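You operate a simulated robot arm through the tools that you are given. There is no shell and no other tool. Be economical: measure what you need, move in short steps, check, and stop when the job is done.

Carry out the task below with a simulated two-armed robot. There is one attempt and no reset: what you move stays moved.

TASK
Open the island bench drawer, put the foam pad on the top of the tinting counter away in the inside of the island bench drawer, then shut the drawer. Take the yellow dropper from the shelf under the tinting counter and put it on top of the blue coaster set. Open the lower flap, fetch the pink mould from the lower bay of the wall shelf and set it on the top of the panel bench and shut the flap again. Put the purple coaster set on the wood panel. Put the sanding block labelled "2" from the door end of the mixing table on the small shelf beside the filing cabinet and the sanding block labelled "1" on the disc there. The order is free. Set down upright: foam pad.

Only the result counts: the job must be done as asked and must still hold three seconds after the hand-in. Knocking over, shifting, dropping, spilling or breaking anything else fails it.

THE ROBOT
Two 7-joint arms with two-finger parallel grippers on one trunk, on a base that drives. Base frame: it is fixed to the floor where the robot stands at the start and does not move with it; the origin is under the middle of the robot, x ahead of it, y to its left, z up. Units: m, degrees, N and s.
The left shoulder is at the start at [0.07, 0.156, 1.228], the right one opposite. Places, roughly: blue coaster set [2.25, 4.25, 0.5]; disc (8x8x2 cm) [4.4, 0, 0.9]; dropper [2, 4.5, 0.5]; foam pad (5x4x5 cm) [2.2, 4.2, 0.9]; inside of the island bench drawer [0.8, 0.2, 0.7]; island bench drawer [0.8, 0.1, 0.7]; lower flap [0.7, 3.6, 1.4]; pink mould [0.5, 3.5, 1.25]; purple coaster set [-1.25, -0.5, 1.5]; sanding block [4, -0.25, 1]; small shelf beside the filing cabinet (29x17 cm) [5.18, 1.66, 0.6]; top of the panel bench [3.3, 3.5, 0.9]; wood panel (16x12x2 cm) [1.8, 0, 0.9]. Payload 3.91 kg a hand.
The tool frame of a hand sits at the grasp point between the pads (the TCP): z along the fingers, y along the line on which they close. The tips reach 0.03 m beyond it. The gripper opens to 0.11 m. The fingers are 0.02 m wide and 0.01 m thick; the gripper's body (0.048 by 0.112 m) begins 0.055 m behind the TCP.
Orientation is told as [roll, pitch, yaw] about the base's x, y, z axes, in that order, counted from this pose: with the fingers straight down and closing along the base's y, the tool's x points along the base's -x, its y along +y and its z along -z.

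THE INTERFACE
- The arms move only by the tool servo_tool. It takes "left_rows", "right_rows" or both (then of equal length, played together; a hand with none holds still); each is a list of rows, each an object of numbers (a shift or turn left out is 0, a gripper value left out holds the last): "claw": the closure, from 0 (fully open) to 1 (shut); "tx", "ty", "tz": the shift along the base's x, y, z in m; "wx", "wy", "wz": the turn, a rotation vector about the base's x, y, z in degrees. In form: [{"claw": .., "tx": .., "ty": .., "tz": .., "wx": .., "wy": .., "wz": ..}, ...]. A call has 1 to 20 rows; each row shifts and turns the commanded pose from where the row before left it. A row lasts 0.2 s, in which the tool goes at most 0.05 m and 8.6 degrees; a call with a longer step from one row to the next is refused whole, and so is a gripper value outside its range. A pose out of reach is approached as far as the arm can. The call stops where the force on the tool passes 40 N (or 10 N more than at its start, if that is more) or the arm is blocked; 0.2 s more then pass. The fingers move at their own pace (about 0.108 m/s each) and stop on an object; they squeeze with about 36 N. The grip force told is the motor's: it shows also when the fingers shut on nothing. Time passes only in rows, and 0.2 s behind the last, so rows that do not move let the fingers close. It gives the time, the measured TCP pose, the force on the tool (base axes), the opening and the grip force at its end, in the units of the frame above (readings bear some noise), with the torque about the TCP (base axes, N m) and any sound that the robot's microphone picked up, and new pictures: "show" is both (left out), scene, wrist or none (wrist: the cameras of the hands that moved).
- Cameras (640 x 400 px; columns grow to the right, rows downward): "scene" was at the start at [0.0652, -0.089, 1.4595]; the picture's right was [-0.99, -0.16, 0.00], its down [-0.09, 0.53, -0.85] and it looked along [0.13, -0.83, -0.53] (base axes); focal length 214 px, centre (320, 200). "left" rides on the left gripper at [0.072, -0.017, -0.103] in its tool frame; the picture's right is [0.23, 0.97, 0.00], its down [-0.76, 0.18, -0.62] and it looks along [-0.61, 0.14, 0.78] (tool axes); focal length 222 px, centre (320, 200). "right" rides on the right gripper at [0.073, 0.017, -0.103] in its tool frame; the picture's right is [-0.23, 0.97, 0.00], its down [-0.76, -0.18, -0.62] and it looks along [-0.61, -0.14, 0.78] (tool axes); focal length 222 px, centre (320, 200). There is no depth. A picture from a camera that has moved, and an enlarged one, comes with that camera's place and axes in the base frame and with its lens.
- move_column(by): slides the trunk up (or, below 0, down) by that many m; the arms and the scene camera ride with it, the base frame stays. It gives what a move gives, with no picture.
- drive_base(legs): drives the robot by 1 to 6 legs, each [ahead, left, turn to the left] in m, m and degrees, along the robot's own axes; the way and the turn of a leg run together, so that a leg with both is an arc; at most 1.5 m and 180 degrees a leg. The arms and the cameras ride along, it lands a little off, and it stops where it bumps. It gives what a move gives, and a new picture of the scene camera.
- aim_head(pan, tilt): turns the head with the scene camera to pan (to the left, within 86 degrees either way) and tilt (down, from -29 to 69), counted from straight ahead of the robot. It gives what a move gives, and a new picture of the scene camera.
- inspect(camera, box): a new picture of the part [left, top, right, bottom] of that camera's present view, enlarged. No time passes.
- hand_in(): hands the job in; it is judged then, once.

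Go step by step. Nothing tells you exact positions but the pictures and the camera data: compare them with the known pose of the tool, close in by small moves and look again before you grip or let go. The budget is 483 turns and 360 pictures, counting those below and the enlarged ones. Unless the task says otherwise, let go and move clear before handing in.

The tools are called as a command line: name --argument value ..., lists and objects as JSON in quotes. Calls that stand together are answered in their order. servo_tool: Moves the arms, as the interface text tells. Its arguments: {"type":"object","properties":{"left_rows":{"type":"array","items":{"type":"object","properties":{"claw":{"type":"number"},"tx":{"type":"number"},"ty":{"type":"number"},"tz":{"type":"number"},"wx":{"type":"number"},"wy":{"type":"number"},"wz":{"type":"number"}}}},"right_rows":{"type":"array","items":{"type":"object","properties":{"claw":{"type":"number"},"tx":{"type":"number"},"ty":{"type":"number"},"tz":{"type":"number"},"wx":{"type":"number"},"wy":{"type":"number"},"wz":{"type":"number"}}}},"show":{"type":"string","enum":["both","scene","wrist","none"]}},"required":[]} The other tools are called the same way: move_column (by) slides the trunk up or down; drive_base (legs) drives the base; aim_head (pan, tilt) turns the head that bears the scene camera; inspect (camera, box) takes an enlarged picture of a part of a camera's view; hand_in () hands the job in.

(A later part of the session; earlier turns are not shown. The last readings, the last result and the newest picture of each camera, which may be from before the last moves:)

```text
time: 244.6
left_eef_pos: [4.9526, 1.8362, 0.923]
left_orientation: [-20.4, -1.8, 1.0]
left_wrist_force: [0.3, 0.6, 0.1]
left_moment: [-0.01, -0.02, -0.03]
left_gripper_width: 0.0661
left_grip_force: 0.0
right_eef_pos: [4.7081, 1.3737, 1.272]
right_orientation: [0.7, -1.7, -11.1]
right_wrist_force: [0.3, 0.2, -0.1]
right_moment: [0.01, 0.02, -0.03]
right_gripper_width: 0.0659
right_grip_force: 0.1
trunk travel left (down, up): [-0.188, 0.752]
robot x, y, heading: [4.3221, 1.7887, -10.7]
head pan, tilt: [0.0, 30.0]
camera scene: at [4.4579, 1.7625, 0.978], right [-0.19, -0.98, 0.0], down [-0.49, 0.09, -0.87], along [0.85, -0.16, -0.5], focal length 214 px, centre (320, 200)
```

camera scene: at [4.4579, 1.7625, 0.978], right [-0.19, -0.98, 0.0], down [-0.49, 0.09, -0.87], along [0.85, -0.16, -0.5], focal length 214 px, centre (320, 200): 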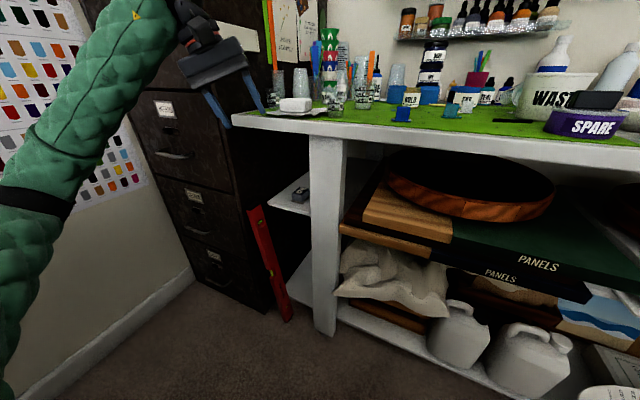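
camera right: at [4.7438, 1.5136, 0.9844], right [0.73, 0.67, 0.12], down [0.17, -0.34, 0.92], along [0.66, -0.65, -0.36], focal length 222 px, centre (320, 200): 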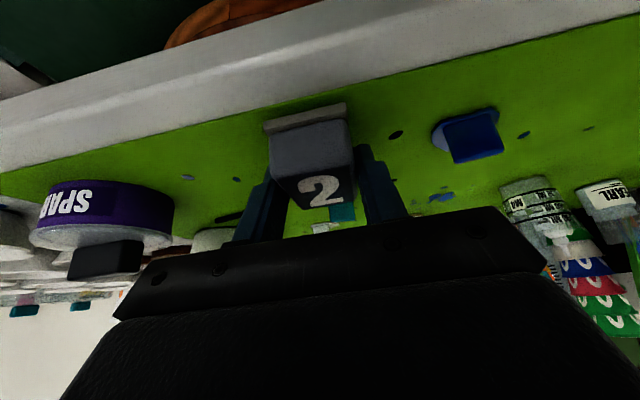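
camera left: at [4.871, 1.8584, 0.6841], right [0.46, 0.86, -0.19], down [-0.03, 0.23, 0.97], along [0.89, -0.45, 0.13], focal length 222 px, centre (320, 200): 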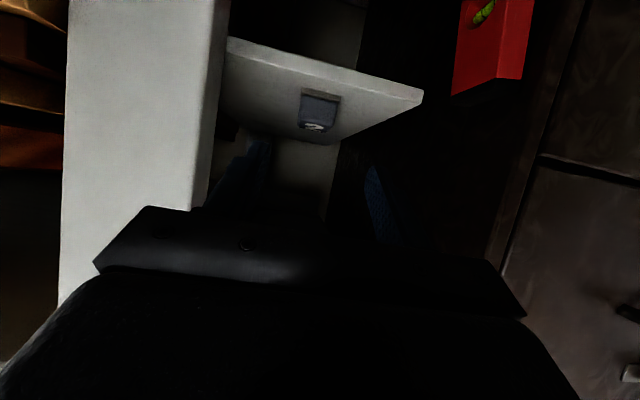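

move_column --by 0.4

servo_tool --left_rows '[{"wx": 6.8, "tz": 0.03}, {"wx": 6.8, "tz": 0.03}, {"wx": 6.8, "tz": 0.03}, {"wz": -6, "tz": 0.03}, {"wz": -6, "tz": 0.03}]' --right_rows '[{"tz": 0.03}, {}, {}, {}, {}]' --show "scene"

```text
time: 248.4
left_eef_pos: [4.9529, 1.8357, 1.3225]
left_orientation: [-20.4, -1.8, 1.0]
left_wrist_force: [-0.4, -0.5, -0.3]
left_moment: [0.02, 0.03, -0.02]
left_gripper_width: 0.066
left_grip_force: 0.1
right_eef_pos: [4.7088, 1.3758, 1.6729]
right_orientation: [0.6, -1.5, -11.1]
right_wrist_force: [-1.1, -0.7, -0.1]
right_moment: [0.03, -0.03, 0.0]
right_gripper_width: 0.0662
right_grip_force: 0.1
trunk travel left (down, up): [-0.588, 0.352]
robot x, y, heading: [4.3204, 1.7879, -10.7]
head pan, tilt: [0.0, 30.0]
```

```text
time: 249.6
left_eef_pos: [4.9549, 1.8351, 1.4732]
left_orientation: [0.0, -1.9, -11.7]
left_wrist_force: [-0.4, -1.0, -1.0]
left_moment: [-0.01, 0.02, -0.02]
left_gripper_width: 0.066
left_grip_force: 0.0
right_eef_pos: [4.7104, 1.3747, 1.6716]
right_orientation: [0.7, -1.5, -11.1]
right_wrist_force: [-0.2, -0.6, -0.1]
right_moment: [-0.03, 0.01, 0.01]
right_gripper_width: 0.0659
right_grip_force: 0.1
right hand out of reach, approached as far as the arm can: row 1
trunk travel left (down, up): [-0.588, 0.352]
robot x, y, heading: [4.3184, 1.7907, -10.9]
head pan, tilt: [0.0, 30.0]
camera scene: at [4.4588, 1.7622, 1.3778], right [-0.19, -0.98, 0.0], down [-0.49, 0.09, -0.87], along [0.85, -0.16, -0.5], focal length 214 px, centre (320, 200)
```

scene: 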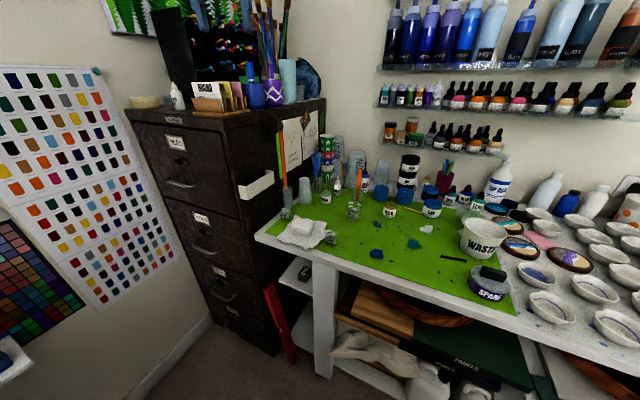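

drive_base --legs '[[0, 0, -25], [0.04, -0.95, 0], [0.02, -0.95, 0]]'

```text
time: 260.5
left_eef_pos: [3.8104, -0.0329, 1.4727]
left_orientation: [0.0, -2.1, -38.2]
left_wrist_force: [0.0, -0.7, 0.1]
left_moment: [0.01, -0.03, 0.02]
left_gripper_width: 0.0659
left_grip_force: 0.2
right_eef_pos: [3.3855, -0.3359, 1.6736]
right_orientation: [0.7, -1.6, -37.5]
right_wrist_force: [-0.1, 0.6, -0.2]
right_moment: [0.01, 0.01, 0.04]
right_gripper_width: 0.0661
right_grip_force: 0.0
trunk travel left (down, up): [-0.588, 0.352]
robot x, y, heading: [3.2214, 0.2127, -37.4]
head pan, tilt: [0.0, 30.0]
camera scene: at [3.3348, 0.1237, 1.378], right [-0.61, -0.8, 0.0], down [-0.4, 0.3, -0.87], along [0.69, -0.52, -0.5], focal length 214 px, centre (320, 200)
```

scene: 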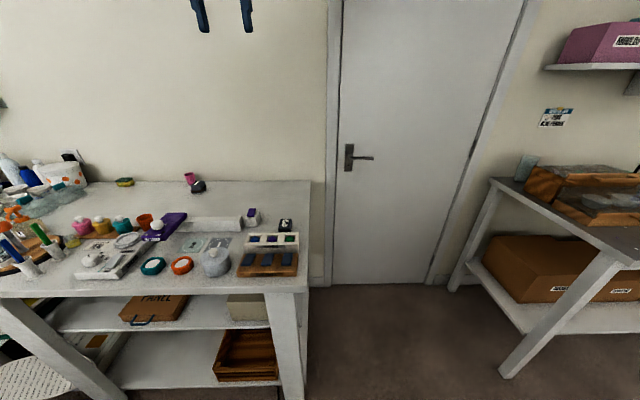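

drive_base --legs '[[0, 0, -178.6]]'

```text
time: 268.4
left_eef_pos: [2.6479, 0.4799, 1.4744]
left_orientation: [0.0, -2.1, 139.0]
left_wrist_force: [-0.9, -0.1, 0.6]
left_moment: [-0.02, 0.03, -0.02]
left_gripper_width: 0.066
left_grip_force: 0.1
right_eef_pos: [3.0852, 0.762, 1.6712]
right_orientation: [0.7, -1.6, 139.7]
right_wrist_force: [-0.3, 0.4, -0.4]
right_moment: [-0.02, 0.0, -0.03]
right_gripper_width: 0.0661
right_grip_force: 0.1
trunk travel left (down, up): [-0.588, 0.352]
robot x, y, heading: [3.2265, 0.2092, 139.8]
head pan, tilt: [0.0, 30.0]
camera scene: at [3.1149, 0.3, 1.378], right [0.64, 0.77, 0.0], down [0.38, -0.32, -0.87], along [-0.66, 0.56, -0.5], focal length 214 px, centre (320, 200)
```

scene: 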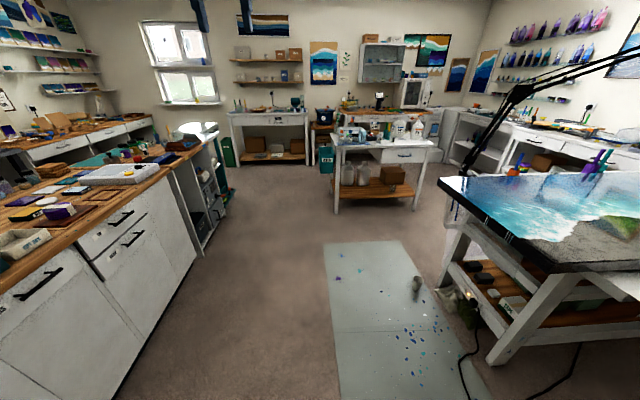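

drive_base --legs '[[0, 0, 4.2], [0.3, 0.33, 0], [1.2, 0, 0]]'

aim_head --pan -50 --tilt 20

```text
time: 277.2
left_eef_pos: [1.2385, 1.0414, 1.4731]
left_orientation: [0.0, -2.1, 142.8]
left_wrist_force: [-0.2, 0.5, 0.0]
left_moment: [0.0, 0.02, 0.0]
left_gripper_width: 0.0659
left_grip_force: 0.1
right_eef_pos: [1.6571, 1.3516, 1.6724]
right_orientation: [0.7, -1.6, 143.5]
right_wrist_force: [-0.2, -0.2, 0.0]
right_moment: [-0.01, 0.03, -0.01]
right_gripper_width: 0.0662
right_grip_force: 0.0
trunk travel left (down, up): [-0.588, 0.352]
robot x, y, heading: [1.8247, 0.8112, 143.4]
head pan, tilt: [0.0, 30.0]
camera scene: at [1.7167, 0.8935, 1.378], right [0.59, 0.81, 0.0], down [0.4, -0.3, -0.87], along [-0.7, 0.51, -0.5], focal length 214 px, centre (320, 200)
```

scene: 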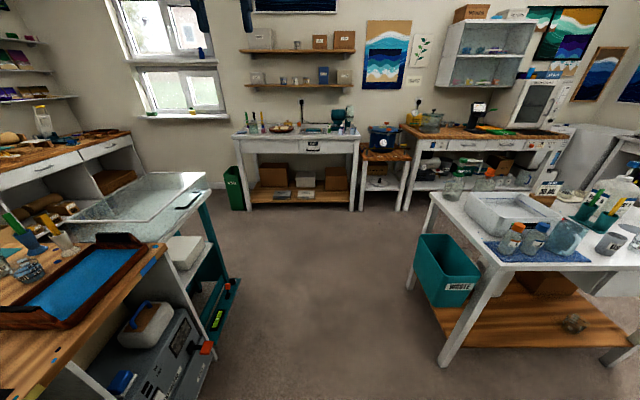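

```text
time: 278.3
left_eef_pos: [1.2388, 1.0411, 1.4735]
left_orientation: [0.0, -2.1, 142.8]
left_wrist_force: [0.3, 0.3, -0.7]
left_moment: [0.02, -0.02, 0.0]
left_gripper_width: 0.066
left_grip_force: 0.1
right_eef_pos: [1.656, 1.3526, 1.6716]
right_orientation: [0.8, -1.6, 143.6]
right_wrist_force: [-0.5, 0.1, 0.0]
right_moment: [-0.01, -0.03, -0.01]
right_gripper_width: 0.066
right_grip_force: 0.1
trunk travel left (down, up): [-0.588, 0.352]
robot x, y, heading: [1.8289, 0.8099, 143.6]
head pan, tilt: [-50.0, 20.0]
camera scene: at [1.7835, 0.9328, 1.3941], right [1.0, 0.07, 0.0], down [0.02, -0.34, -0.94], along [-0.06, 0.94, -0.34], focal length 214 px, centre (320, 200)
```

scene: 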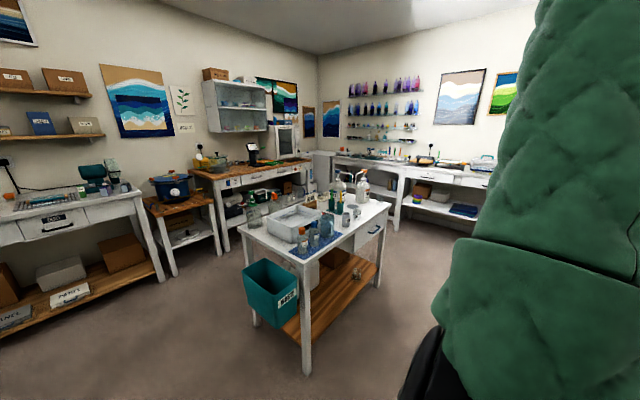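

drive_base --legs '[[0, 0, 0.5], [0.8, 0, 0], [0.8, 0, 0]]'

aim_head --pan -60 --tilt 30

```text
time: 286.8
left_eef_pos: [-0.0597, 1.9804, 1.4752]
left_orientation: [0.1, -2.1, 143.1]
left_wrist_force: [-0.4, -0.2, 0.5]
left_moment: [0.0, 0.0, 0.02]
left_gripper_width: 0.0659
left_grip_force: 0.1
right_eef_pos: [0.3573, 2.2907, 1.6732]
right_orientation: [0.8, -1.6, 143.5]
right_wrist_force: [0.3, -0.2, -1.1]
right_moment: [0.02, -0.01, 0.01]
right_gripper_width: 0.066
right_grip_force: 0.0
trunk travel left (down, up): [-0.588, 0.352]
robot x, y, heading: [0.533, 1.7474, 143.7]
head pan, tilt: [-50.0, 20.0]
camera scene: at [0.4863, 1.8724, 1.3941], right [1.0, 0.07, 0.0], down [0.02, -0.34, -0.94], along [-0.06, 0.94, -0.34], focal length 214 px, centre (320, 200)
```

scene: 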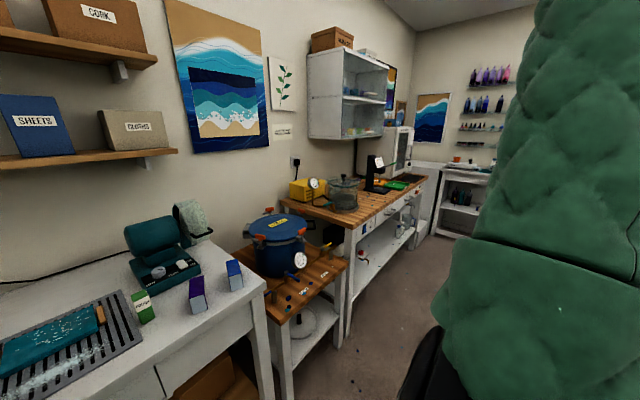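

```text
time: 287.6
left_eef_pos: [-0.0588, 1.9808, 1.4738]
left_orientation: [0.1, -2.0, 143.1]
left_wrist_force: [0.1, -0.1, 0.1]
left_moment: [-0.01, 0.0, 0.01]
left_gripper_width: 0.066
left_grip_force: 0.0
right_eef_pos: [0.3579, 2.291, 1.6723]
right_orientation: [0.7, -1.5, 143.6]
right_wrist_force: [-0.7, -0.3, 0.4]
right_moment: [-0.03, 0.03, 0.0]
right_gripper_width: 0.0659
right_grip_force: 0.1
trunk travel left (down, up): [-0.588, 0.352]
robot x, y, heading: [0.5308, 1.7513, 143.5]
head pan, tilt: [-60.0, 30.0]
camera scene: at [0.5022, 1.8694, 1.3781], right [0.99, -0.11, 0.0], down [-0.05, -0.5, -0.87], along [0.09, 0.86, -0.5], focal length 214 px, centre (320, 200)
```

scene: 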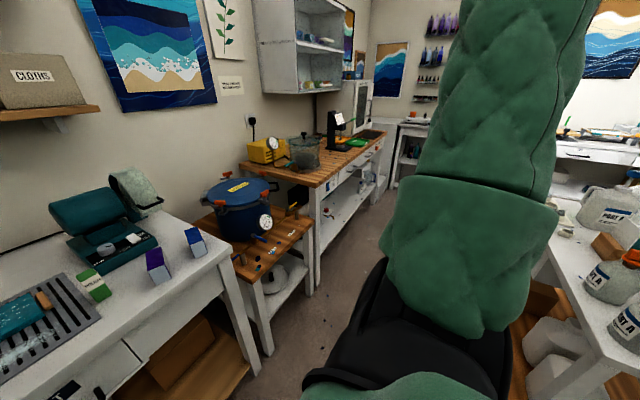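

drive_base --legs '[[0, -0.7, 0.4], [0, -0.6, 0]]'

aim_head --pan 0 --tilt 10

```text
time: 294.4
left_eef_pos: [0.6882, 3.0325, 1.4739]
left_orientation: [0.0, -2.1, 144.3]
left_wrist_force: [1.0, -0.4, -0.6]
left_moment: [0.01, 0.02, -0.01]
left_gripper_width: 0.0661
left_grip_force: 0.1
right_eef_pos: [1.0993, 3.3525, 1.6722]
right_orientation: [0.7, -1.6, 144.9]
right_wrist_force: [0.0, 0.0, -0.8]
right_moment: [-0.02, -0.02, -0.03]
right_gripper_width: 0.066
right_grip_force: 0.1
trunk travel left (down, up): [-0.588, 0.352]
robot x, y, heading: [1.2874, 2.817, 145.2]
head pan, tilt: [-60.0, 30.0]
camera scene: at [1.2529, 2.9342, 1.378], right [1.0, -0.08, 0.0], down [-0.04, -0.5, -0.87], along [0.07, 0.86, -0.5], focal length 214 px, centre (320, 200)
```

scene: 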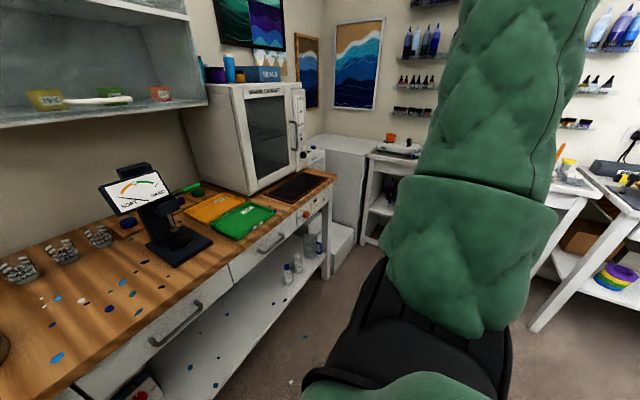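

```text
time: 295.7
left_eef_pos: [0.6879, 3.0305, 1.4742]
left_orientation: [-0.1, -2.1, 144.3]
left_wrist_force: [-0.2, 0.0, 0.6]
left_moment: [0.04, -0.03, 0.03]
left_gripper_width: 0.0657
left_grip_force: 0.2
right_eef_pos: [1.1, 3.3522, 1.6723]
right_orientation: [0.7, -1.5, 145.0]
right_wrist_force: [0.1, -0.7, -0.6]
right_moment: [0.03, -0.05, -0.01]
right_gripper_width: 0.0659
right_grip_force: 0.1
trunk travel left (down, up): [-0.588, 0.352]
robot x, y, heading: [1.2858, 2.8149, 145.3]
head pan, tilt: [0.0, 10.0]
camera scene: at [1.169, 2.8972, 1.4104], right [0.57, 0.82, 0.0], down [0.14, -0.1, -0.98], along [-0.81, 0.56, -0.17], focal length 214 px, centre (320, 200)
```

scene: 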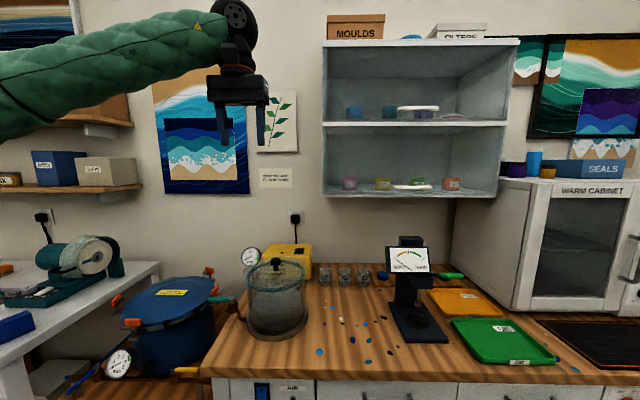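

inspect --camera "scene" --box '[310, 30, 530, 210]'

```text
2.22 times, centred on (420, 120) of scene
camera zoom: at [1.169, 2.8972, 1.4104], right [0.57, 0.82, 0.0], down [0.14, -0.1, -0.98], along [-0.81, 0.56, -0.17], focal length 477 px, centre (98, 378)
```

zoom: 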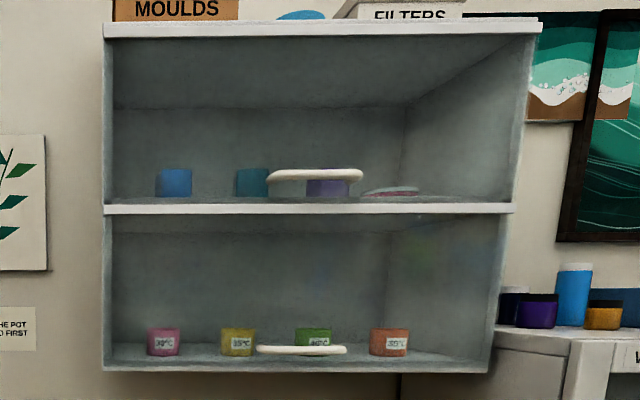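

drive_base --legs '[[0.08, -0.2, -1.2]]'

move_column --by 0.2

aim_head --pan 0 --tilt 10

inspect --camera "scene" --box '[230, 80, 480, 280]'

```text
time: 297.4
left_eef_pos: [0.7465, 3.2548, 1.4736]
left_orientation: [0.0, -2.1, 143.0]
left_wrist_force: [0.3, 0.4, 0.7]
left_moment: [0.01, -0.02, -0.01]
left_gripper_width: 0.066
left_grip_force: 0.1
right_eef_pos: [1.1642, 3.5676, 1.6722]
right_orientation: [0.8, -1.6, 143.5]
right_wrist_force: [-0.3, 0.1, -0.7]
right_moment: [-0.08, -0.03, -0.03]
right_gripper_width: 0.0658
right_grip_force: 0.0
trunk travel left (down, up): [-0.588, 0.352]
robot x, y, heading: [1.3395, 3.0237, 143.9]
head pan, tilt: [0.0, 10.0]
camera scene: at [1.2234, 3.1096, 1.4104], right [0.59, 0.81, 0.0], down [0.14, -0.1, -0.98], along [-0.8, 0.58, -0.17], focal length 214 px, centre (320, 200)
```

scene: 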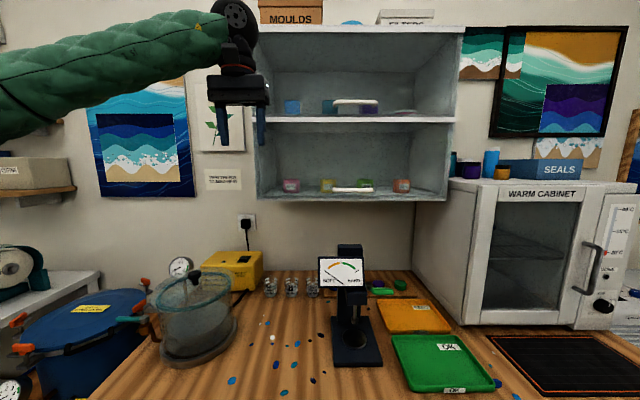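

```text
time: 299.6
left_eef_pos: [0.7458, 3.2556, 1.6742]
left_orientation: [-0.1, -2.1, 143.1]
left_wrist_force: [0.5, 0.2, 0.1]
left_moment: [-0.04, -0.01, -0.01]
left_gripper_width: 0.0662
left_grip_force: 0.1
right_eef_pos: [1.1635, 3.5654, 1.872]
right_orientation: [0.7, -1.5, 143.6]
right_wrist_force: [-0.2, -1.2, -0.4]
right_moment: [-0.02, 0.01, 0.02]
right_gripper_width: 0.0659
right_grip_force: 0.1
trunk travel left (down, up): [-0.788, 0.152]
robot x, y, heading: [1.3409, 3.0239, 143.7]
head pan, tilt: [0.0, 10.0]
```

```text
time: 300.1
left_eef_pos: [0.7459, 3.2567, 1.6737]
left_orientation: [0.0, -2.1, 143.0]
left_wrist_force: [-0.7, 0.9, 0.5]
left_moment: [0.02, -0.01, 0.02]
left_gripper_width: 0.066
left_grip_force: 0.2
right_eef_pos: [1.1643, 3.5656, 1.8723]
right_orientation: [0.7, -1.6, 143.7]
right_wrist_force: [0.2, 0.4, 0.8]
right_moment: [0.01, 0.0, 0.03]
right_gripper_width: 0.0663
right_grip_force: 0.2
trunk travel left (down, up): [-0.788, 0.152]
robot x, y, heading: [1.3397, 3.0249, 143.8]
head pan, tilt: [0.0, 10.0]
camera scene: at [1.2231, 3.1091, 1.6104], right [0.59, 0.81, 0.0], down [0.14, -0.1, -0.98], along [-0.8, 0.58, -0.17], focal length 214 px, centre (320, 200)
```

scene: 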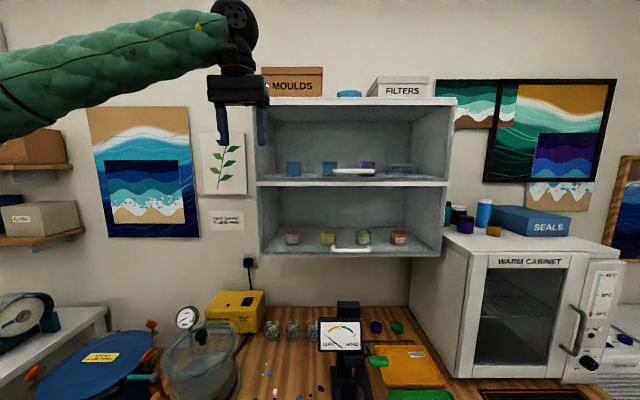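

```text
2.00 times, centred on (355, 180) of scene
camera zoom: at [1.2231, 3.1091, 1.6104], right [0.59, 0.81, 0.0], down [0.14, -0.1, -0.98], along [-0.8, 0.58, -0.17], focal length 429 px, centre (250, 240)
```

zoom: 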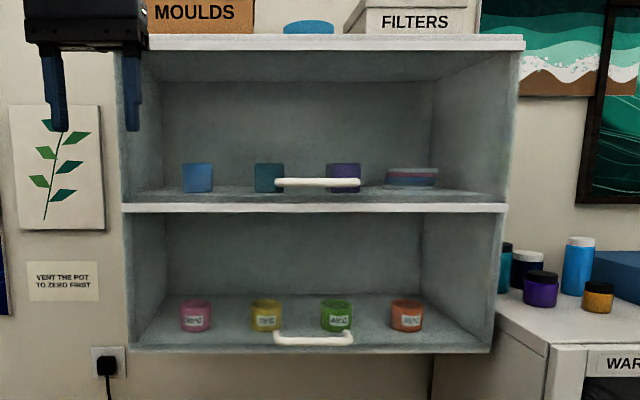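

servo_tool --right_rows '[{"tx": -0.005, "ty": -0.008, "tz": -0.045, "wx": 4.83, "wy": 6.6, "claw": 0}, {"tx": -0.005, "ty": -0.008, "tz": -0.045, "wx": 4.83, "wy": 6.6}, {"tx": -0.005, "ty": -0.008, "tz": -0.045, "wx": 4.83, "wy": 6.6}, {"tx": -0.005, "ty": -0.008, "tz": -0.045, "wx": 4.83, "wy": 6.6}, {"tx": -0.005, "ty": -0.008, "tz": -0.045, "wx": 4.83, "wy": 6.6}, {"tx": -0.025, "tz": -0.04, "wx": 4.83, "wy": 6.6}, {"tx": -0.025, "tz": -0.04, "wx": 4.83, "wy": 6.6}, {"tx": -0.025, "tz": -0.04, "wx": 4.83, "wy": 6.6}, {"tx": -0.025, "tz": -0.04, "wx": 4.83, "wy": 6.6}, {"tx": -0.025, "tz": -0.04, "wx": 4.83, "wy": 6.6}, {"tx": -0.025, "tz": -0.04, "wx": 4.83, "wy": 6.6}, {}]'

```text
time: 302.8
left_eef_pos: [0.7469, 3.2545, 1.6745]
left_orientation: [-0.1, -2.1, 143.1]
left_wrist_force: [0.2, -0.1, 0.4]
left_moment: [0.0, 0.0, 0.04]
left_gripper_width: 0.0659
left_grip_force: 0.1
right_eef_pos: [0.9392, 3.5618, 1.4506]
right_orientation: [170.5, -88.3, -26.1]
right_wrist_force: [-0.4, 0.0, -0.1]
right_moment: [0.0, -0.03, -0.02]
right_gripper_width: 0.11
right_grip_force: 0.1
right hand out of reach, approached as far as the arm can: row 8, 9, 10
trunk travel left (down, up): [-0.788, 0.152]
robot x, y, heading: [1.3389, 3.0289, 143.8]
head pan, tilt: [0.0, 10.0]
camera scene: at [1.2239, 3.1092, 1.6104], right [0.59, 0.81, 0.0], down [0.14, -0.1, -0.98], along [-0.8, 0.58, -0.17], focal length 214 px, centre (320, 200)
camera right: at [1.0122, 3.4886, 1.3759], right [-0.56, -0.8, 0.23], down [0.63, -0.23, 0.74], along [-0.54, 0.56, 0.63], focal length 222 px, centre (320, 200)
```

scene: 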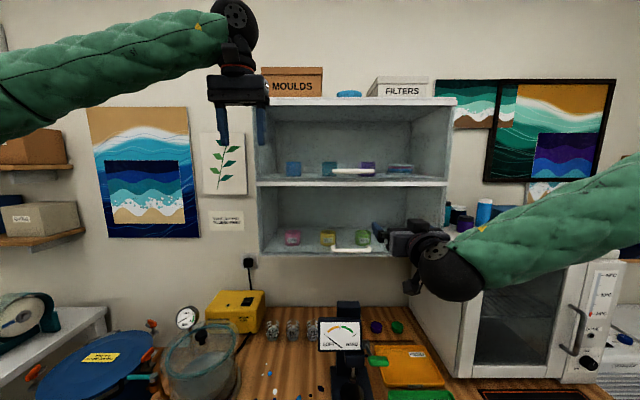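
right: 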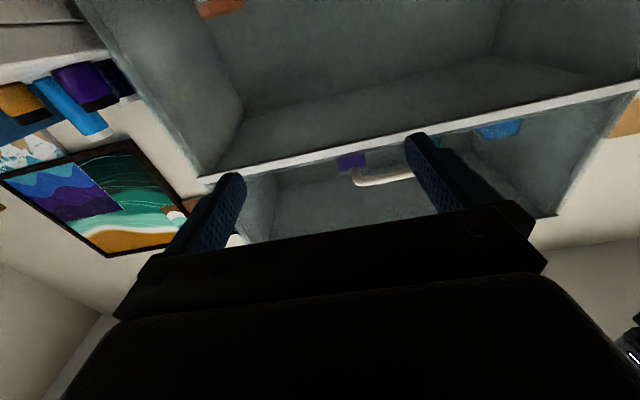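

servo_tool --right_rows '[{"tz": -0.0116, "wx": -6.6, "wy": 4.83}, {"tz": -0.0116, "wx": -6.6, "wy": 4.83}, {"tz": -0.0116, "wx": -6.6, "wy": 4.83}, {"tz": -0.0116, "wx": -6.6, "wy": 4.83}, {"tz": -0.0116, "wx": -6.6, "wy": 4.83}, {"tz": -0.0116, "wx": -6.6, "wy": 4.83}, {"tz": -0.0116, "wx": -6.6, "wy": 4.83}, {"tz": -0.0116, "wx": -6.6, "wy": 4.83}, {"tz": -0.0116, "wx": -6.6, "wy": 4.83}, {"tz": -0.0116, "wx": -6.6, "wy": 4.83}, {"tz": -0.0116, "wx": -6.6, "wy": 4.83}, {}]'

```text
time: 305.4
left_eef_pos: [0.7453, 3.2572, 1.6732]
left_orientation: [0.0, -2.1, 143.0]
left_wrist_force: [-0.3, 0.0, -0.1]
left_moment: [0.01, -0.01, -0.02]
left_gripper_width: 0.0659
left_grip_force: 0.1
right_eef_pos: [0.9758, 3.6157, 1.4421]
right_orientation: [88.8, -6.2, 53.3]
right_wrist_force: [0.7, 0.7, 0.0]
right_moment: [0.0, 0.0, 0.0]
right_gripper_width: 0.1097
right_grip_force: 0.0
right hand out of reach, approached as far as the arm can: row 1, 3, 5, 9, 10, 11
trunk travel left (down, up): [-0.788, 0.152]
robot x, y, heading: [1.3389, 3.0254, 143.6]
head pan, tilt: [0.0, 10.0]
camera scene: at [1.2229, 3.1098, 1.6103], right [0.59, 0.81, 0.0], down [0.14, -0.1, -0.98], along [-0.79, 0.58, -0.17], focal length 214 px, centre (320, 200)
camera right: at [1.0147, 3.4947, 1.4551], right [0.05, 0.11, 0.99], down [0.97, 0.25, -0.08], along [-0.25, 0.96, -0.09], focal length 222 px, centre (320, 200)
```

scene: 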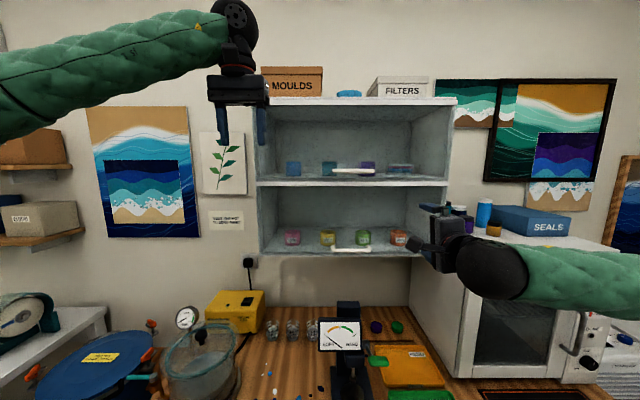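
right: 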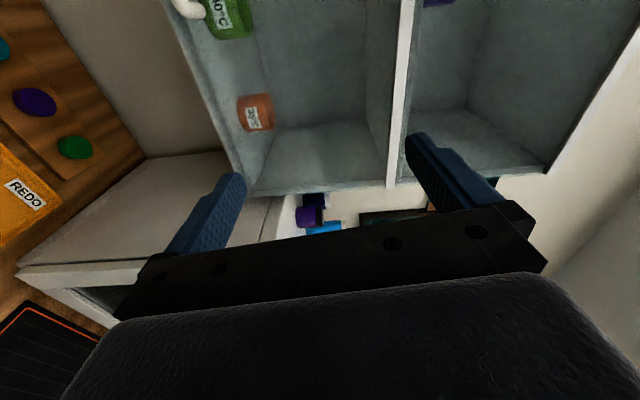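

servo_tool --right_rows '[{"tx": -0.024, "ty": -0.0103, "tz": -0.018}, {"tx": -0.024, "ty": -0.0103, "tz": -0.018}, {"tx": -0.024, "ty": -0.0103, "tz": -0.018}, {"tx": -0.024, "ty": -0.0103, "tz": -0.018}, {"tx": -0.024, "ty": -0.0103, "tz": -0.018}, {"tx": -0.024, "ty": -0.0103, "tz": -0.018}, {}]'

```text
time: 306.9
left_eef_pos: [0.7462, 3.2559, 1.6753]
left_orientation: [0.0, -2.2, 143.0]
left_wrist_force: [-0.4, -0.3, -0.4]
left_moment: [0.0, 0.03, -0.03]
left_gripper_width: 0.0661
left_grip_force: 0.1
right_eef_pos: [0.8968, 3.6159, 1.4912]
right_orientation: [89.3, -5.3, 52.9]
right_wrist_force: [-0.5, -0.3, 0.7]
right_moment: [0.01, -0.05, 0.01]
right_gripper_width: 0.1098
right_grip_force: 0.0
right hand out of reach, approached as far as the arm can: row 1, 2, 3, 4, 5, 6
trunk travel left (down, up): [-0.788, 0.152]
robot x, y, heading: [1.3375, 3.0241, 143.7]
head pan, tilt: [0.0, 10.0]
camera scene: at [1.2236, 3.1095, 1.6104], right [0.59, 0.81, 0.0], down [0.14, -0.1, -0.98], along [-0.8, 0.58, -0.17], focal length 214 px, centre (320, 200)
camera right: at [0.9355, 3.4946, 1.5019], right [0.07, 0.12, 0.99], down [0.97, 0.24, -0.1], along [-0.25, 0.96, -0.09], focal length 222 px, centre (320, 200)
```

scene: 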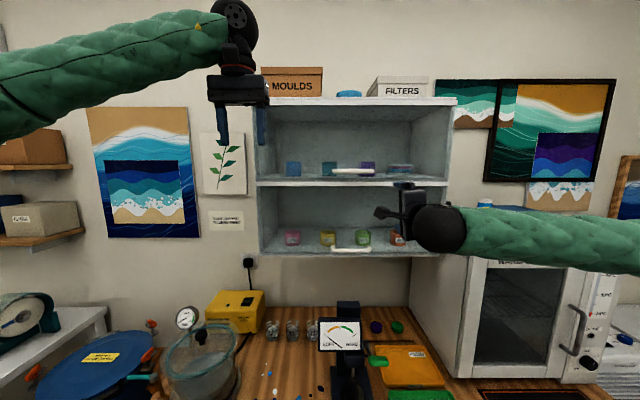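
right: 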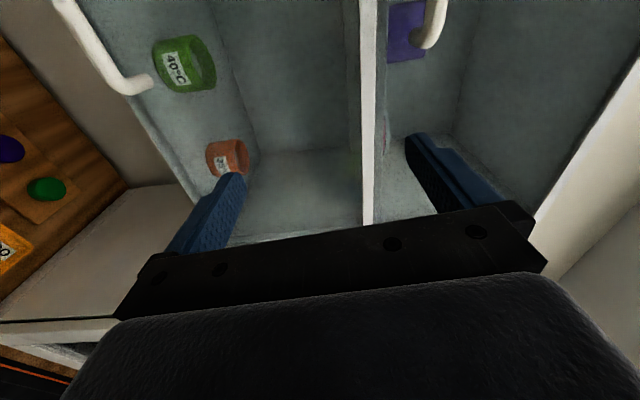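

drive_base --legs '[[-0.12, 0, 0]]'

servo_tool --right_rows '[{"tx": -0.005, "ty": -0.002, "tz": -0.01, "wx": 6.6, "wy": -4.83}, {"tx": -0.005, "ty": -0.002, "tz": -0.01, "wx": 6.6, "wy": -4.83}, {"tx": -0.005, "ty": -0.002, "tz": -0.01, "wx": 6.6, "wy": -4.83}, {"tx": -0.005, "ty": -0.002, "tz": -0.01, "wx": 6.6, "wy": -4.83}, {"tx": -0.005, "ty": -0.002, "tz": -0.01, "wx": 6.6, "wy": -4.83}, {"tx": -0.005, "ty": -0.002, "tz": -0.01, "wx": 6.6, "wy": -4.83}, {"tx": -0.005, "ty": -0.002, "tz": -0.01, "wx": 6.6, "wy": -4.83}, {"tx": -0.005, "ty": -0.002, "tz": -0.01, "wx": 6.6, "wy": -4.83}, {"tx": -0.005, "ty": -0.002, "tz": -0.01, "wx": 6.6, "wy": -4.83}, {"tx": -0.005, "ty": -0.002, "tz": -0.01, "wx": 6.6, "wy": -4.83}, {"tx": -0.005, "ty": -0.002, "tz": -0.01, "wx": 6.6, "wy": -4.83}, {}]' --show "none"

servo_tool --right_rows '[{"wx": 6.6, "wy": -4.83}, {"wx": 6.6, "wy": -4.83}, {"wx": 6.6, "wy": -4.83}, {"wx": 6.6, "wy": -4.83}, {"wx": 6.6, "wy": -4.83}, {"wx": 6.6, "wy": -4.83}, {"wx": 6.6, "wy": -4.83}, {"wx": 6.6, "wy": -4.83}, {"wx": 6.6, "wy": -4.83}, {"wx": 6.6, "wy": -4.83}, {"wx": 6.6, "wy": -4.83}, {}]'

```text
time: 308.2
left_eef_pos: [0.8452, 3.1827, 1.6738]
left_orientation: [-0.1, -2.1, 143.0]
left_wrist_force: [-0.4, 0.2, -0.4]
left_moment: [0.0, 0.03, -0.02]
left_gripper_width: 0.0663
left_grip_force: 0.1
right_eef_pos: [0.9959, 3.5429, 1.4902]
right_orientation: [89.3, -5.3, 53.0]
right_wrist_force: [0.3, 0.6, -0.3]
right_moment: [0.03, 0.0, -0.01]
right_gripper_width: 0.1102
right_grip_force: 0.1
trunk travel left (down, up): [-0.788, 0.152]
robot x, y, heading: [1.4402, 2.9509, 143.8]
head pan, tilt: [0.0, 10.0]
camera scene: at [1.3227, 3.0367, 1.6103], right [0.59, 0.81, 0.0], down [0.14, -0.1, -0.98], along [-0.8, 0.58, -0.17], focal length 214 px, centre (320, 200)
```

scene: 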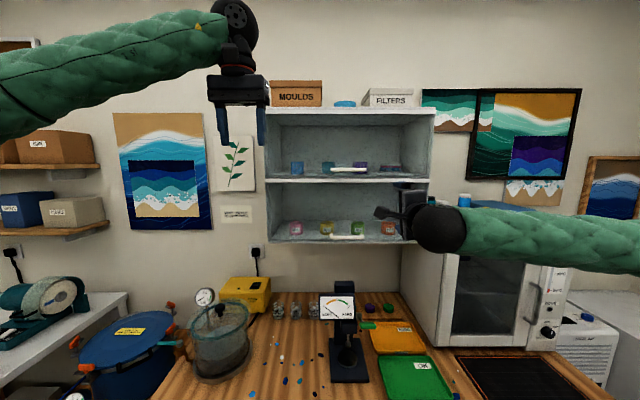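

```text
time: 310.8
left_eef_pos: [0.846, 3.1822, 1.6729]
left_orientation: [0.0, -2.1, 143.0]
left_wrist_force: [-0.3, -0.3, 0.4]
left_moment: [0.02, 0.02, 0.0]
left_gripper_width: 0.0659
left_grip_force: 0.1
right_eef_pos: [0.9429, 3.5205, 1.3809]
right_orientation: [-99.5, -84.6, -117.3]
right_wrist_force: [0.0, 0.3, -0.2]
right_moment: [0.02, 0.0, 0.0]
right_gripper_width: 0.1099
right_grip_force: 0.2
trunk travel left (down, up): [-0.788, 0.152]
robot x, y, heading: [1.4352, 2.9537, 144.0]
head pan, tilt: [0.0, 10.0]
```

```text
time: 313.4
left_eef_pos: [0.845, 3.1832, 1.6745]
left_orientation: [0.0, -2.1, 143.0]
left_wrist_force: [-0.5, 1.4, 0.0]
left_moment: [-0.02, -0.02, 0.0]
left_gripper_width: 0.0662
left_grip_force: 0.1
right_eef_pos: [0.9406, 3.5212, 1.3801]
right_orientation: [-90.6, 5.3, -125.4]
right_wrist_force: [-0.5, 0.0, 0.3]
right_moment: [-0.04, -0.02, 0.0]
right_gripper_width: 0.11
right_grip_force: 0.1
trunk travel left (down, up): [-0.788, 0.152]
robot x, y, heading: [1.4417, 2.9525, 143.9]
head pan, tilt: [0.0, 10.0]
camera scene: at [1.3226, 3.0367, 1.6103], right [0.59, 0.81, 0.0], down [0.14, -0.1, -0.98], along [-0.8, 0.58, -0.17], focal length 214 px, centre (320, 200)
camera right: at [1.0684, 3.5213, 1.3689], right [-0.09, -0.1, -0.99], down [0.06, -0.99, 0.1], along [-0.99, -0.05, 0.09], focal length 222 px, centre (320, 200)
```

scene: 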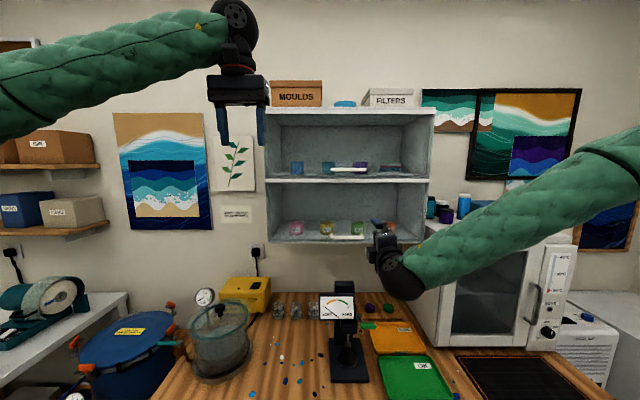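
right: 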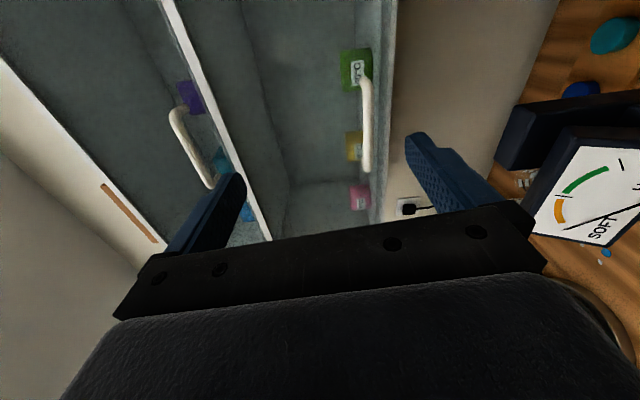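

servo_tool --right_rows '[{"tx": -0.033, "ty": 0.0125, "tz": -0.0122}, {"tx": -0.033, "ty": 0.0125, "tz": -0.0122}, {"tx": -0.033, "ty": 0.0125, "tz": -0.0122}, {"tx": -0.033, "ty": 0.0125, "tz": -0.0122}, {"tx": -0.02, "ty": 0.0075, "tz": -0.0122}, {}]'

```text
time: 314.8
left_eef_pos: [0.8462, 3.1812, 1.6757]
left_orientation: [0.0, -2.1, 142.9]
left_wrist_force: [-0.5, 1.1, 1.0]
left_moment: [-0.01, 0.02, 0.01]
left_gripper_width: 0.066
left_grip_force: 0.1
right_eef_pos: [0.792, 3.5769, 1.3187]
right_orientation: [-90.7, 5.1, -125.4]
right_wrist_force: [-0.1, 0.0, -0.4]
right_moment: [0.01, 0.02, 0.01]
right_gripper_width: 0.1101
right_grip_force: 0.0
trunk travel left (down, up): [-0.788, 0.152]
robot x, y, heading: [1.4356, 2.9498, 143.9]
head pan, tilt: [0.0, 10.0]
camera scene: at [1.3237, 3.0355, 1.6105], right [0.59, 0.81, 0.0], down [0.14, -0.1, -0.98], along [-0.8, 0.58, -0.17], focal length 214 px, centre (320, 200)
camera right: at [0.9184, 3.5772, 1.3069], right [-0.09, -0.11, -0.99], down [0.06, -0.99, 0.1], along [-0.99, -0.05, 0.1], focal length 222 px, centre (320, 200)
```

scene: 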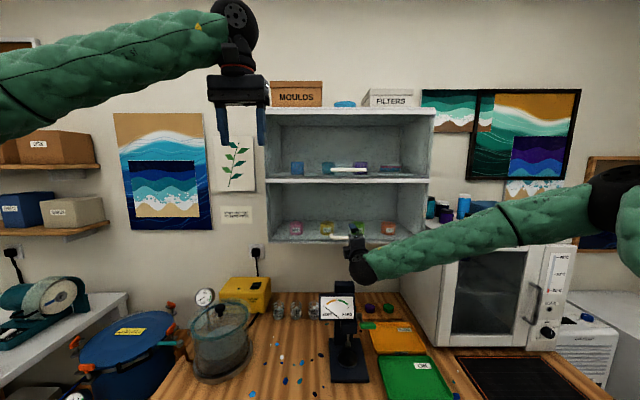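
right: 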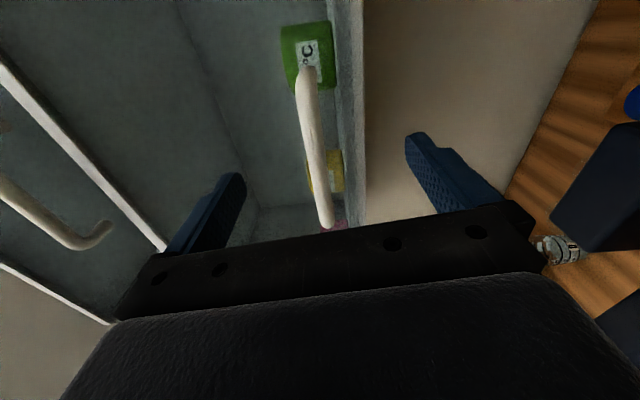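

servo_tool --right_rows '[{"tx": -0.009, "ty": 0.0065, "tz": 0.004}, {"tx": -0.009, "ty": 0.0065}, {}, {"claw": 1}, {"claw": 1}, {"claw": 1}, {"claw": 1}, {"claw": 1}]'

```text
time: 316.6
left_eef_pos: [0.8445, 3.1835, 1.6739]
left_orientation: [-0.1, -2.1, 143.0]
left_wrist_force: [-0.8, -0.2, 0.3]
left_moment: [-0.01, -0.02, -0.01]
left_gripper_width: 0.0662
left_grip_force: 0.0
right_eef_pos: [0.7717, 3.5909, 1.3216]
right_orientation: [-90.6, 5.3, -125.3]
right_wrist_force: [1.7, -0.3, -7.3]
right_moment: [-0.86, 0.45, -0.2]
right_gripper_width: 0.0152
right_grip_force: 45.2
trunk travel left (down, up): [-0.788, 0.152]
robot x, y, heading: [1.4396, 2.9521, 144.0]
head pan, tilt: [0.0, 10.0]
camera scene: at [1.3224, 3.0368, 1.6102], right [0.59, 0.81, 0.0], down [0.14, -0.1, -0.98], along [-0.8, 0.58, -0.17], focal length 214 px, centre (320, 200)
camera right: at [0.8991, 3.5912, 1.3102], right [-0.09, -0.11, -0.99], down [0.06, -0.99, 0.1], along [-0.99, -0.05, 0.09], focal length 222 px, centre (320, 200)
```

scene: 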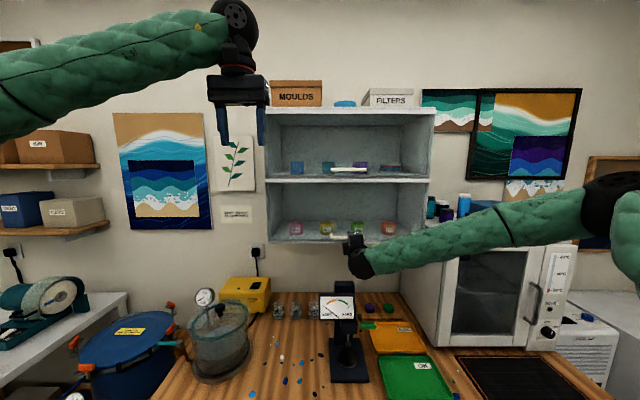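
right: 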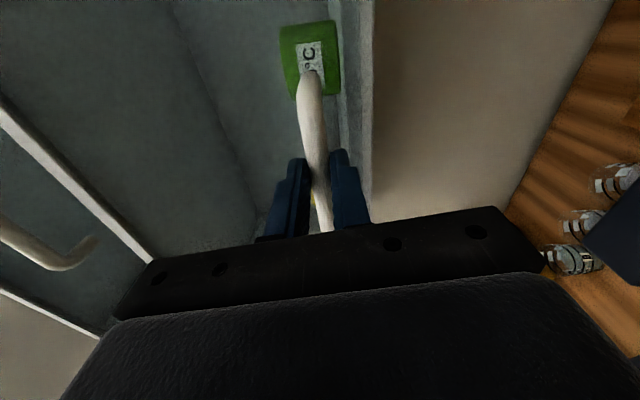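

servo_tool --right_rows '[{"tx": 0.008, "ty": -0.0058, "tz": 0.0005, "wx": -1.47, "wy": -2.0}, {"tx": 0.008, "ty": -0.0058, "tz": 0.001, "wx": -1.47, "wy": -2.0}, {"tx": 0.008, "ty": -0.0058, "tz": 0.001, "wx": -1.47, "wy": -2.0}, {}]'

```text
time: 317.6
left_eef_pos: [0.8469, 3.1816, 1.6748]
left_orientation: [0.0, -2.1, 143.0]
left_wrist_force: [0.0, -0.1, 0.2]
left_moment: [-0.01, 0.01, -0.01]
left_gripper_width: 0.0663
left_grip_force: 0.0
right_eef_pos: [0.796, 3.5738, 1.3313]
right_orientation: [-83.6, 5.0, -124.7]
right_wrist_force: [-10.9, 8.4, 32.6]
right_moment: [-0.39, 1.07, -0.17]
right_gripper_width: 0.0152
right_grip_force: 44.5
trunk travel left (down, up): [-0.788, 0.152]
robot x, y, heading: [1.4407, 2.954, 143.9]
head pan, tilt: [0.0, 10.0]
camera scene: at [1.3237, 3.0354, 1.611], right [0.59, 0.81, 0.0], down [0.14, -0.1, -0.98], along [-0.8, 0.58, -0.17], focal length 214 px, centre (320, 200)
camera right: at [0.9238, 3.5731, 1.3322], right [0.01, -0.18, -0.98], down [0.05, -0.98, 0.18], along [-1.0, -0.05, 0.0], focal length 222 px, centre (320, 200)
```

scene: 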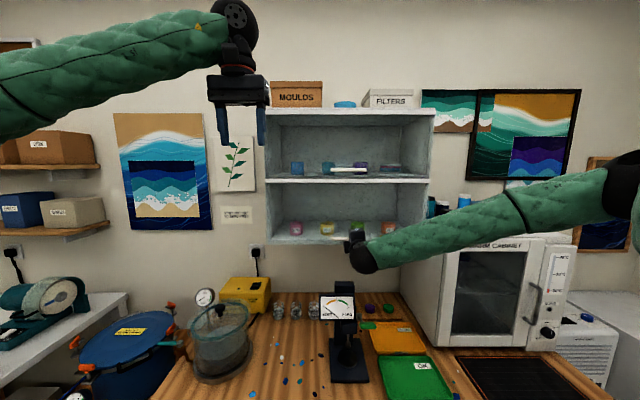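
right: 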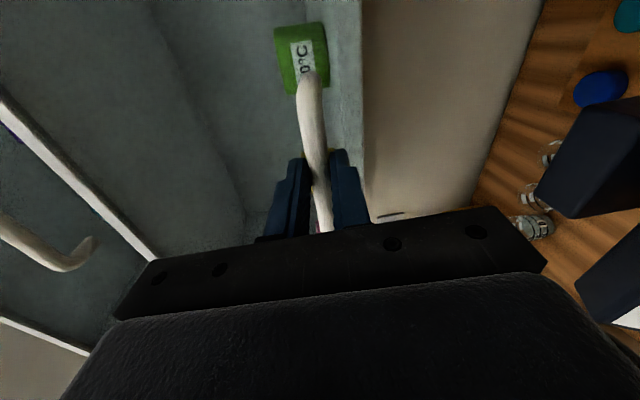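

servo_tool --right_rows '[{"tx": 0.01177, "ty": -0.00858, "tz": 0.0093, "wx": -2.47, "wy": -3.39}, {"tx": 0.01177, "ty": -0.00858, "tz": 0.0093, "wx": -2.47, "wy": -3.39}, {"tx": 0.01177, "ty": -0.00858, "tz": 0.0093, "wx": -2.47, "wy": -3.39}, {}]' --show "scene"

```text
time: 318.6
left_eef_pos: [0.846, 3.1825, 1.6734]
left_orientation: [-0.1, -2.0, 143.0]
left_wrist_force: [0.6, -0.1, 0.0]
left_moment: [0.0, -0.01, -0.02]
left_gripper_width: 0.0663
left_grip_force: 0.1
right_eef_pos: [0.8301, 3.5484, 1.3542]
right_orientation: [-70.5, 4.7, -123.7]
right_wrist_force: [-10.7, 10.1, 24.0]
right_moment: [-0.16, 0.75, -1.24]
right_gripper_width: 0.0151
right_grip_force: 45.0
trunk travel left (down, up): [-0.788, 0.152]
robot x, y, heading: [1.4356, 2.9552, 143.6]
head pan, tilt: [0.0, 10.0]
camera scene: at [1.3228, 3.0363, 1.6104], right [0.59, 0.81, 0.0], down [0.14, -0.1, -0.98], along [-0.8, 0.58, -0.17], focal length 214 px, centre (320, 200)
```

scene: 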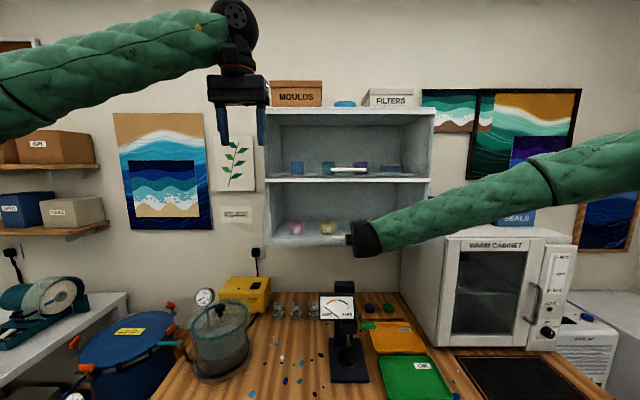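

servo_tool --right_rows '[{"tx": 0.01236, "ty": -0.00901, "tz": 0.0132, "wx": -2.945, "wy": -4.04}, {"tx": 0.01236, "ty": -0.00901, "tz": 0.0132, "wx": -2.945, "wy": -4.04}, {"tx": 0.01236, "ty": -0.00901, "tz": 0.0132, "wx": -2.945, "wy": -4.04}, {"tx": 0.00924, "ty": -0.00673, "tz": 0.0163, "wx": -2.945, "wy": -4.04}, {"tx": 0.00924, "ty": -0.00673, "tz": 0.0163, "wx": -2.945, "wy": -4.04}, {"tx": 0.00924, "ty": -0.00673, "tz": 0.0163, "wx": -2.945, "wy": -4.04}, {}]' --show "scene"

```text
time: 320.2
left_eef_pos: [0.8417, 3.1845, 1.673]
left_orientation: [-0.1, -1.9, 143.0]
left_wrist_force: [-0.6, 0.2, 0.4]
left_moment: [-0.03, -0.02, 0.02]
left_gripper_width: 0.0661
left_grip_force: 0.0
right_eef_pos: [0.8918, 3.5024, 1.4413]
right_orientation: [-40.5, 2.9, -121.6]
right_wrist_force: [-29.9, 16.3, 19.6]
right_moment: [0.0, 0.98, -0.75]
right_gripper_width: 0.0151
right_grip_force: 45.4
trunk travel left (down, up): [-0.788, 0.152]
robot x, y, heading: [1.4415, 2.9527, 144.0]
head pan, tilt: [0.0, 10.0]
camera scene: at [1.319, 3.0377, 1.6102], right [0.59, 0.81, 0.0], down [0.14, -0.1, -0.98], along [-0.79, 0.58, -0.18], focal length 214 px, centre (320, 200)
```

scene: 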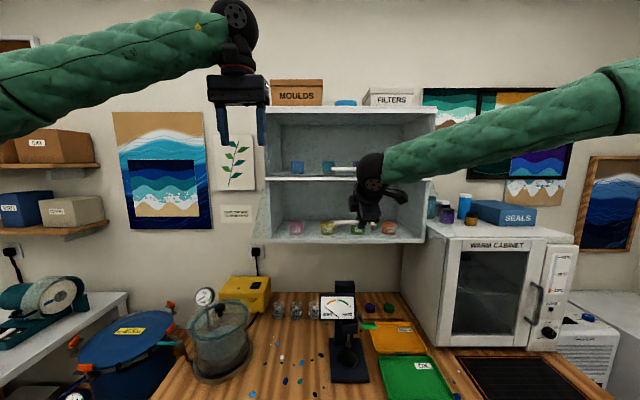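

servo_tool --right_rows '[{"tx": -0.004, "ty": 0.003, "tz": 0.004}, {"tx": 0.0034, "ty": -0.0025, "tz": 0.0187, "wx": -2.945, "wy": -4.04}, {"tx": 0.0034, "ty": -0.0025, "tz": 0.0187, "wx": -2.945, "wy": -4.04}, {"tx": 0.0025, "ty": -0.0018, "tz": 0.0187, "wx": -2.945, "wy": -4.04}, {}]' --show "both"

```text
time: 320.9
left_eef_pos: [0.8467, 3.1805, 1.6736]
left_orientation: [0.0, -2.1, 143.0]
left_wrist_force: [0.0, 0.8, 0.0]
left_moment: [-0.01, -0.02, -0.01]
left_gripper_width: 0.0659
left_grip_force: 0.1
right_eef_pos: [0.9015, 3.4959, 1.4682]
right_orientation: [-32.4, 2.2, -121.2]
right_wrist_force: [15.4, -15.3, -8.3]
right_moment: [-0.71, 0.03, -0.8]
right_gripper_width: 0.0152
right_grip_force: 44.4
trunk travel left (down, up): [-0.788, 0.152]
robot x, y, heading: [1.441, 2.9508, 143.9]
head pan, tilt: [0.0, 10.0]
stopped in row 3 (right hand): the force on the tool passed its limit at 51 N (the readings are from after the stop); the commanded pose is now the measured one
camera scene: at [1.3246, 3.0351, 1.6106], right [0.59, 0.81, 0.0], down [0.14, -0.1, -0.98], along [-0.8, 0.58, -0.17], focal length 214 px, centre (320, 200)
camera right: at [0.9975, 3.519, 1.551], right [0.6, -0.6, -0.53], down [-0.25, -0.77, 0.59], along [-0.76, -0.22, -0.61], focal length 222 px, centre (320, 200)
```

scene: 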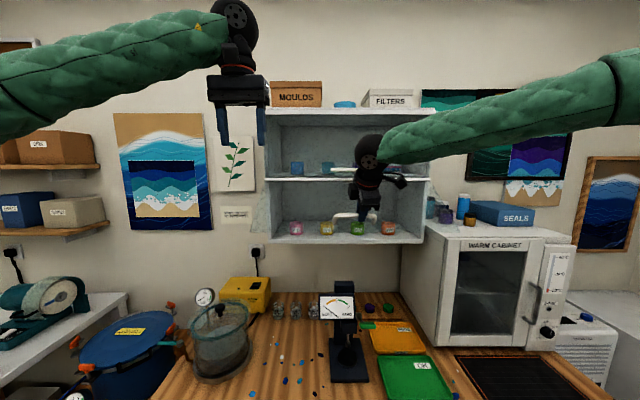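
right: 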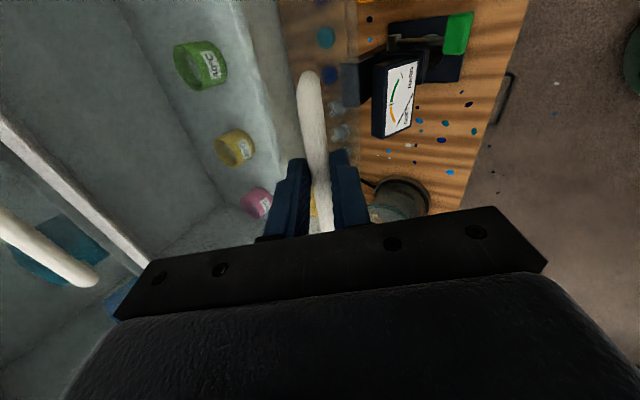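

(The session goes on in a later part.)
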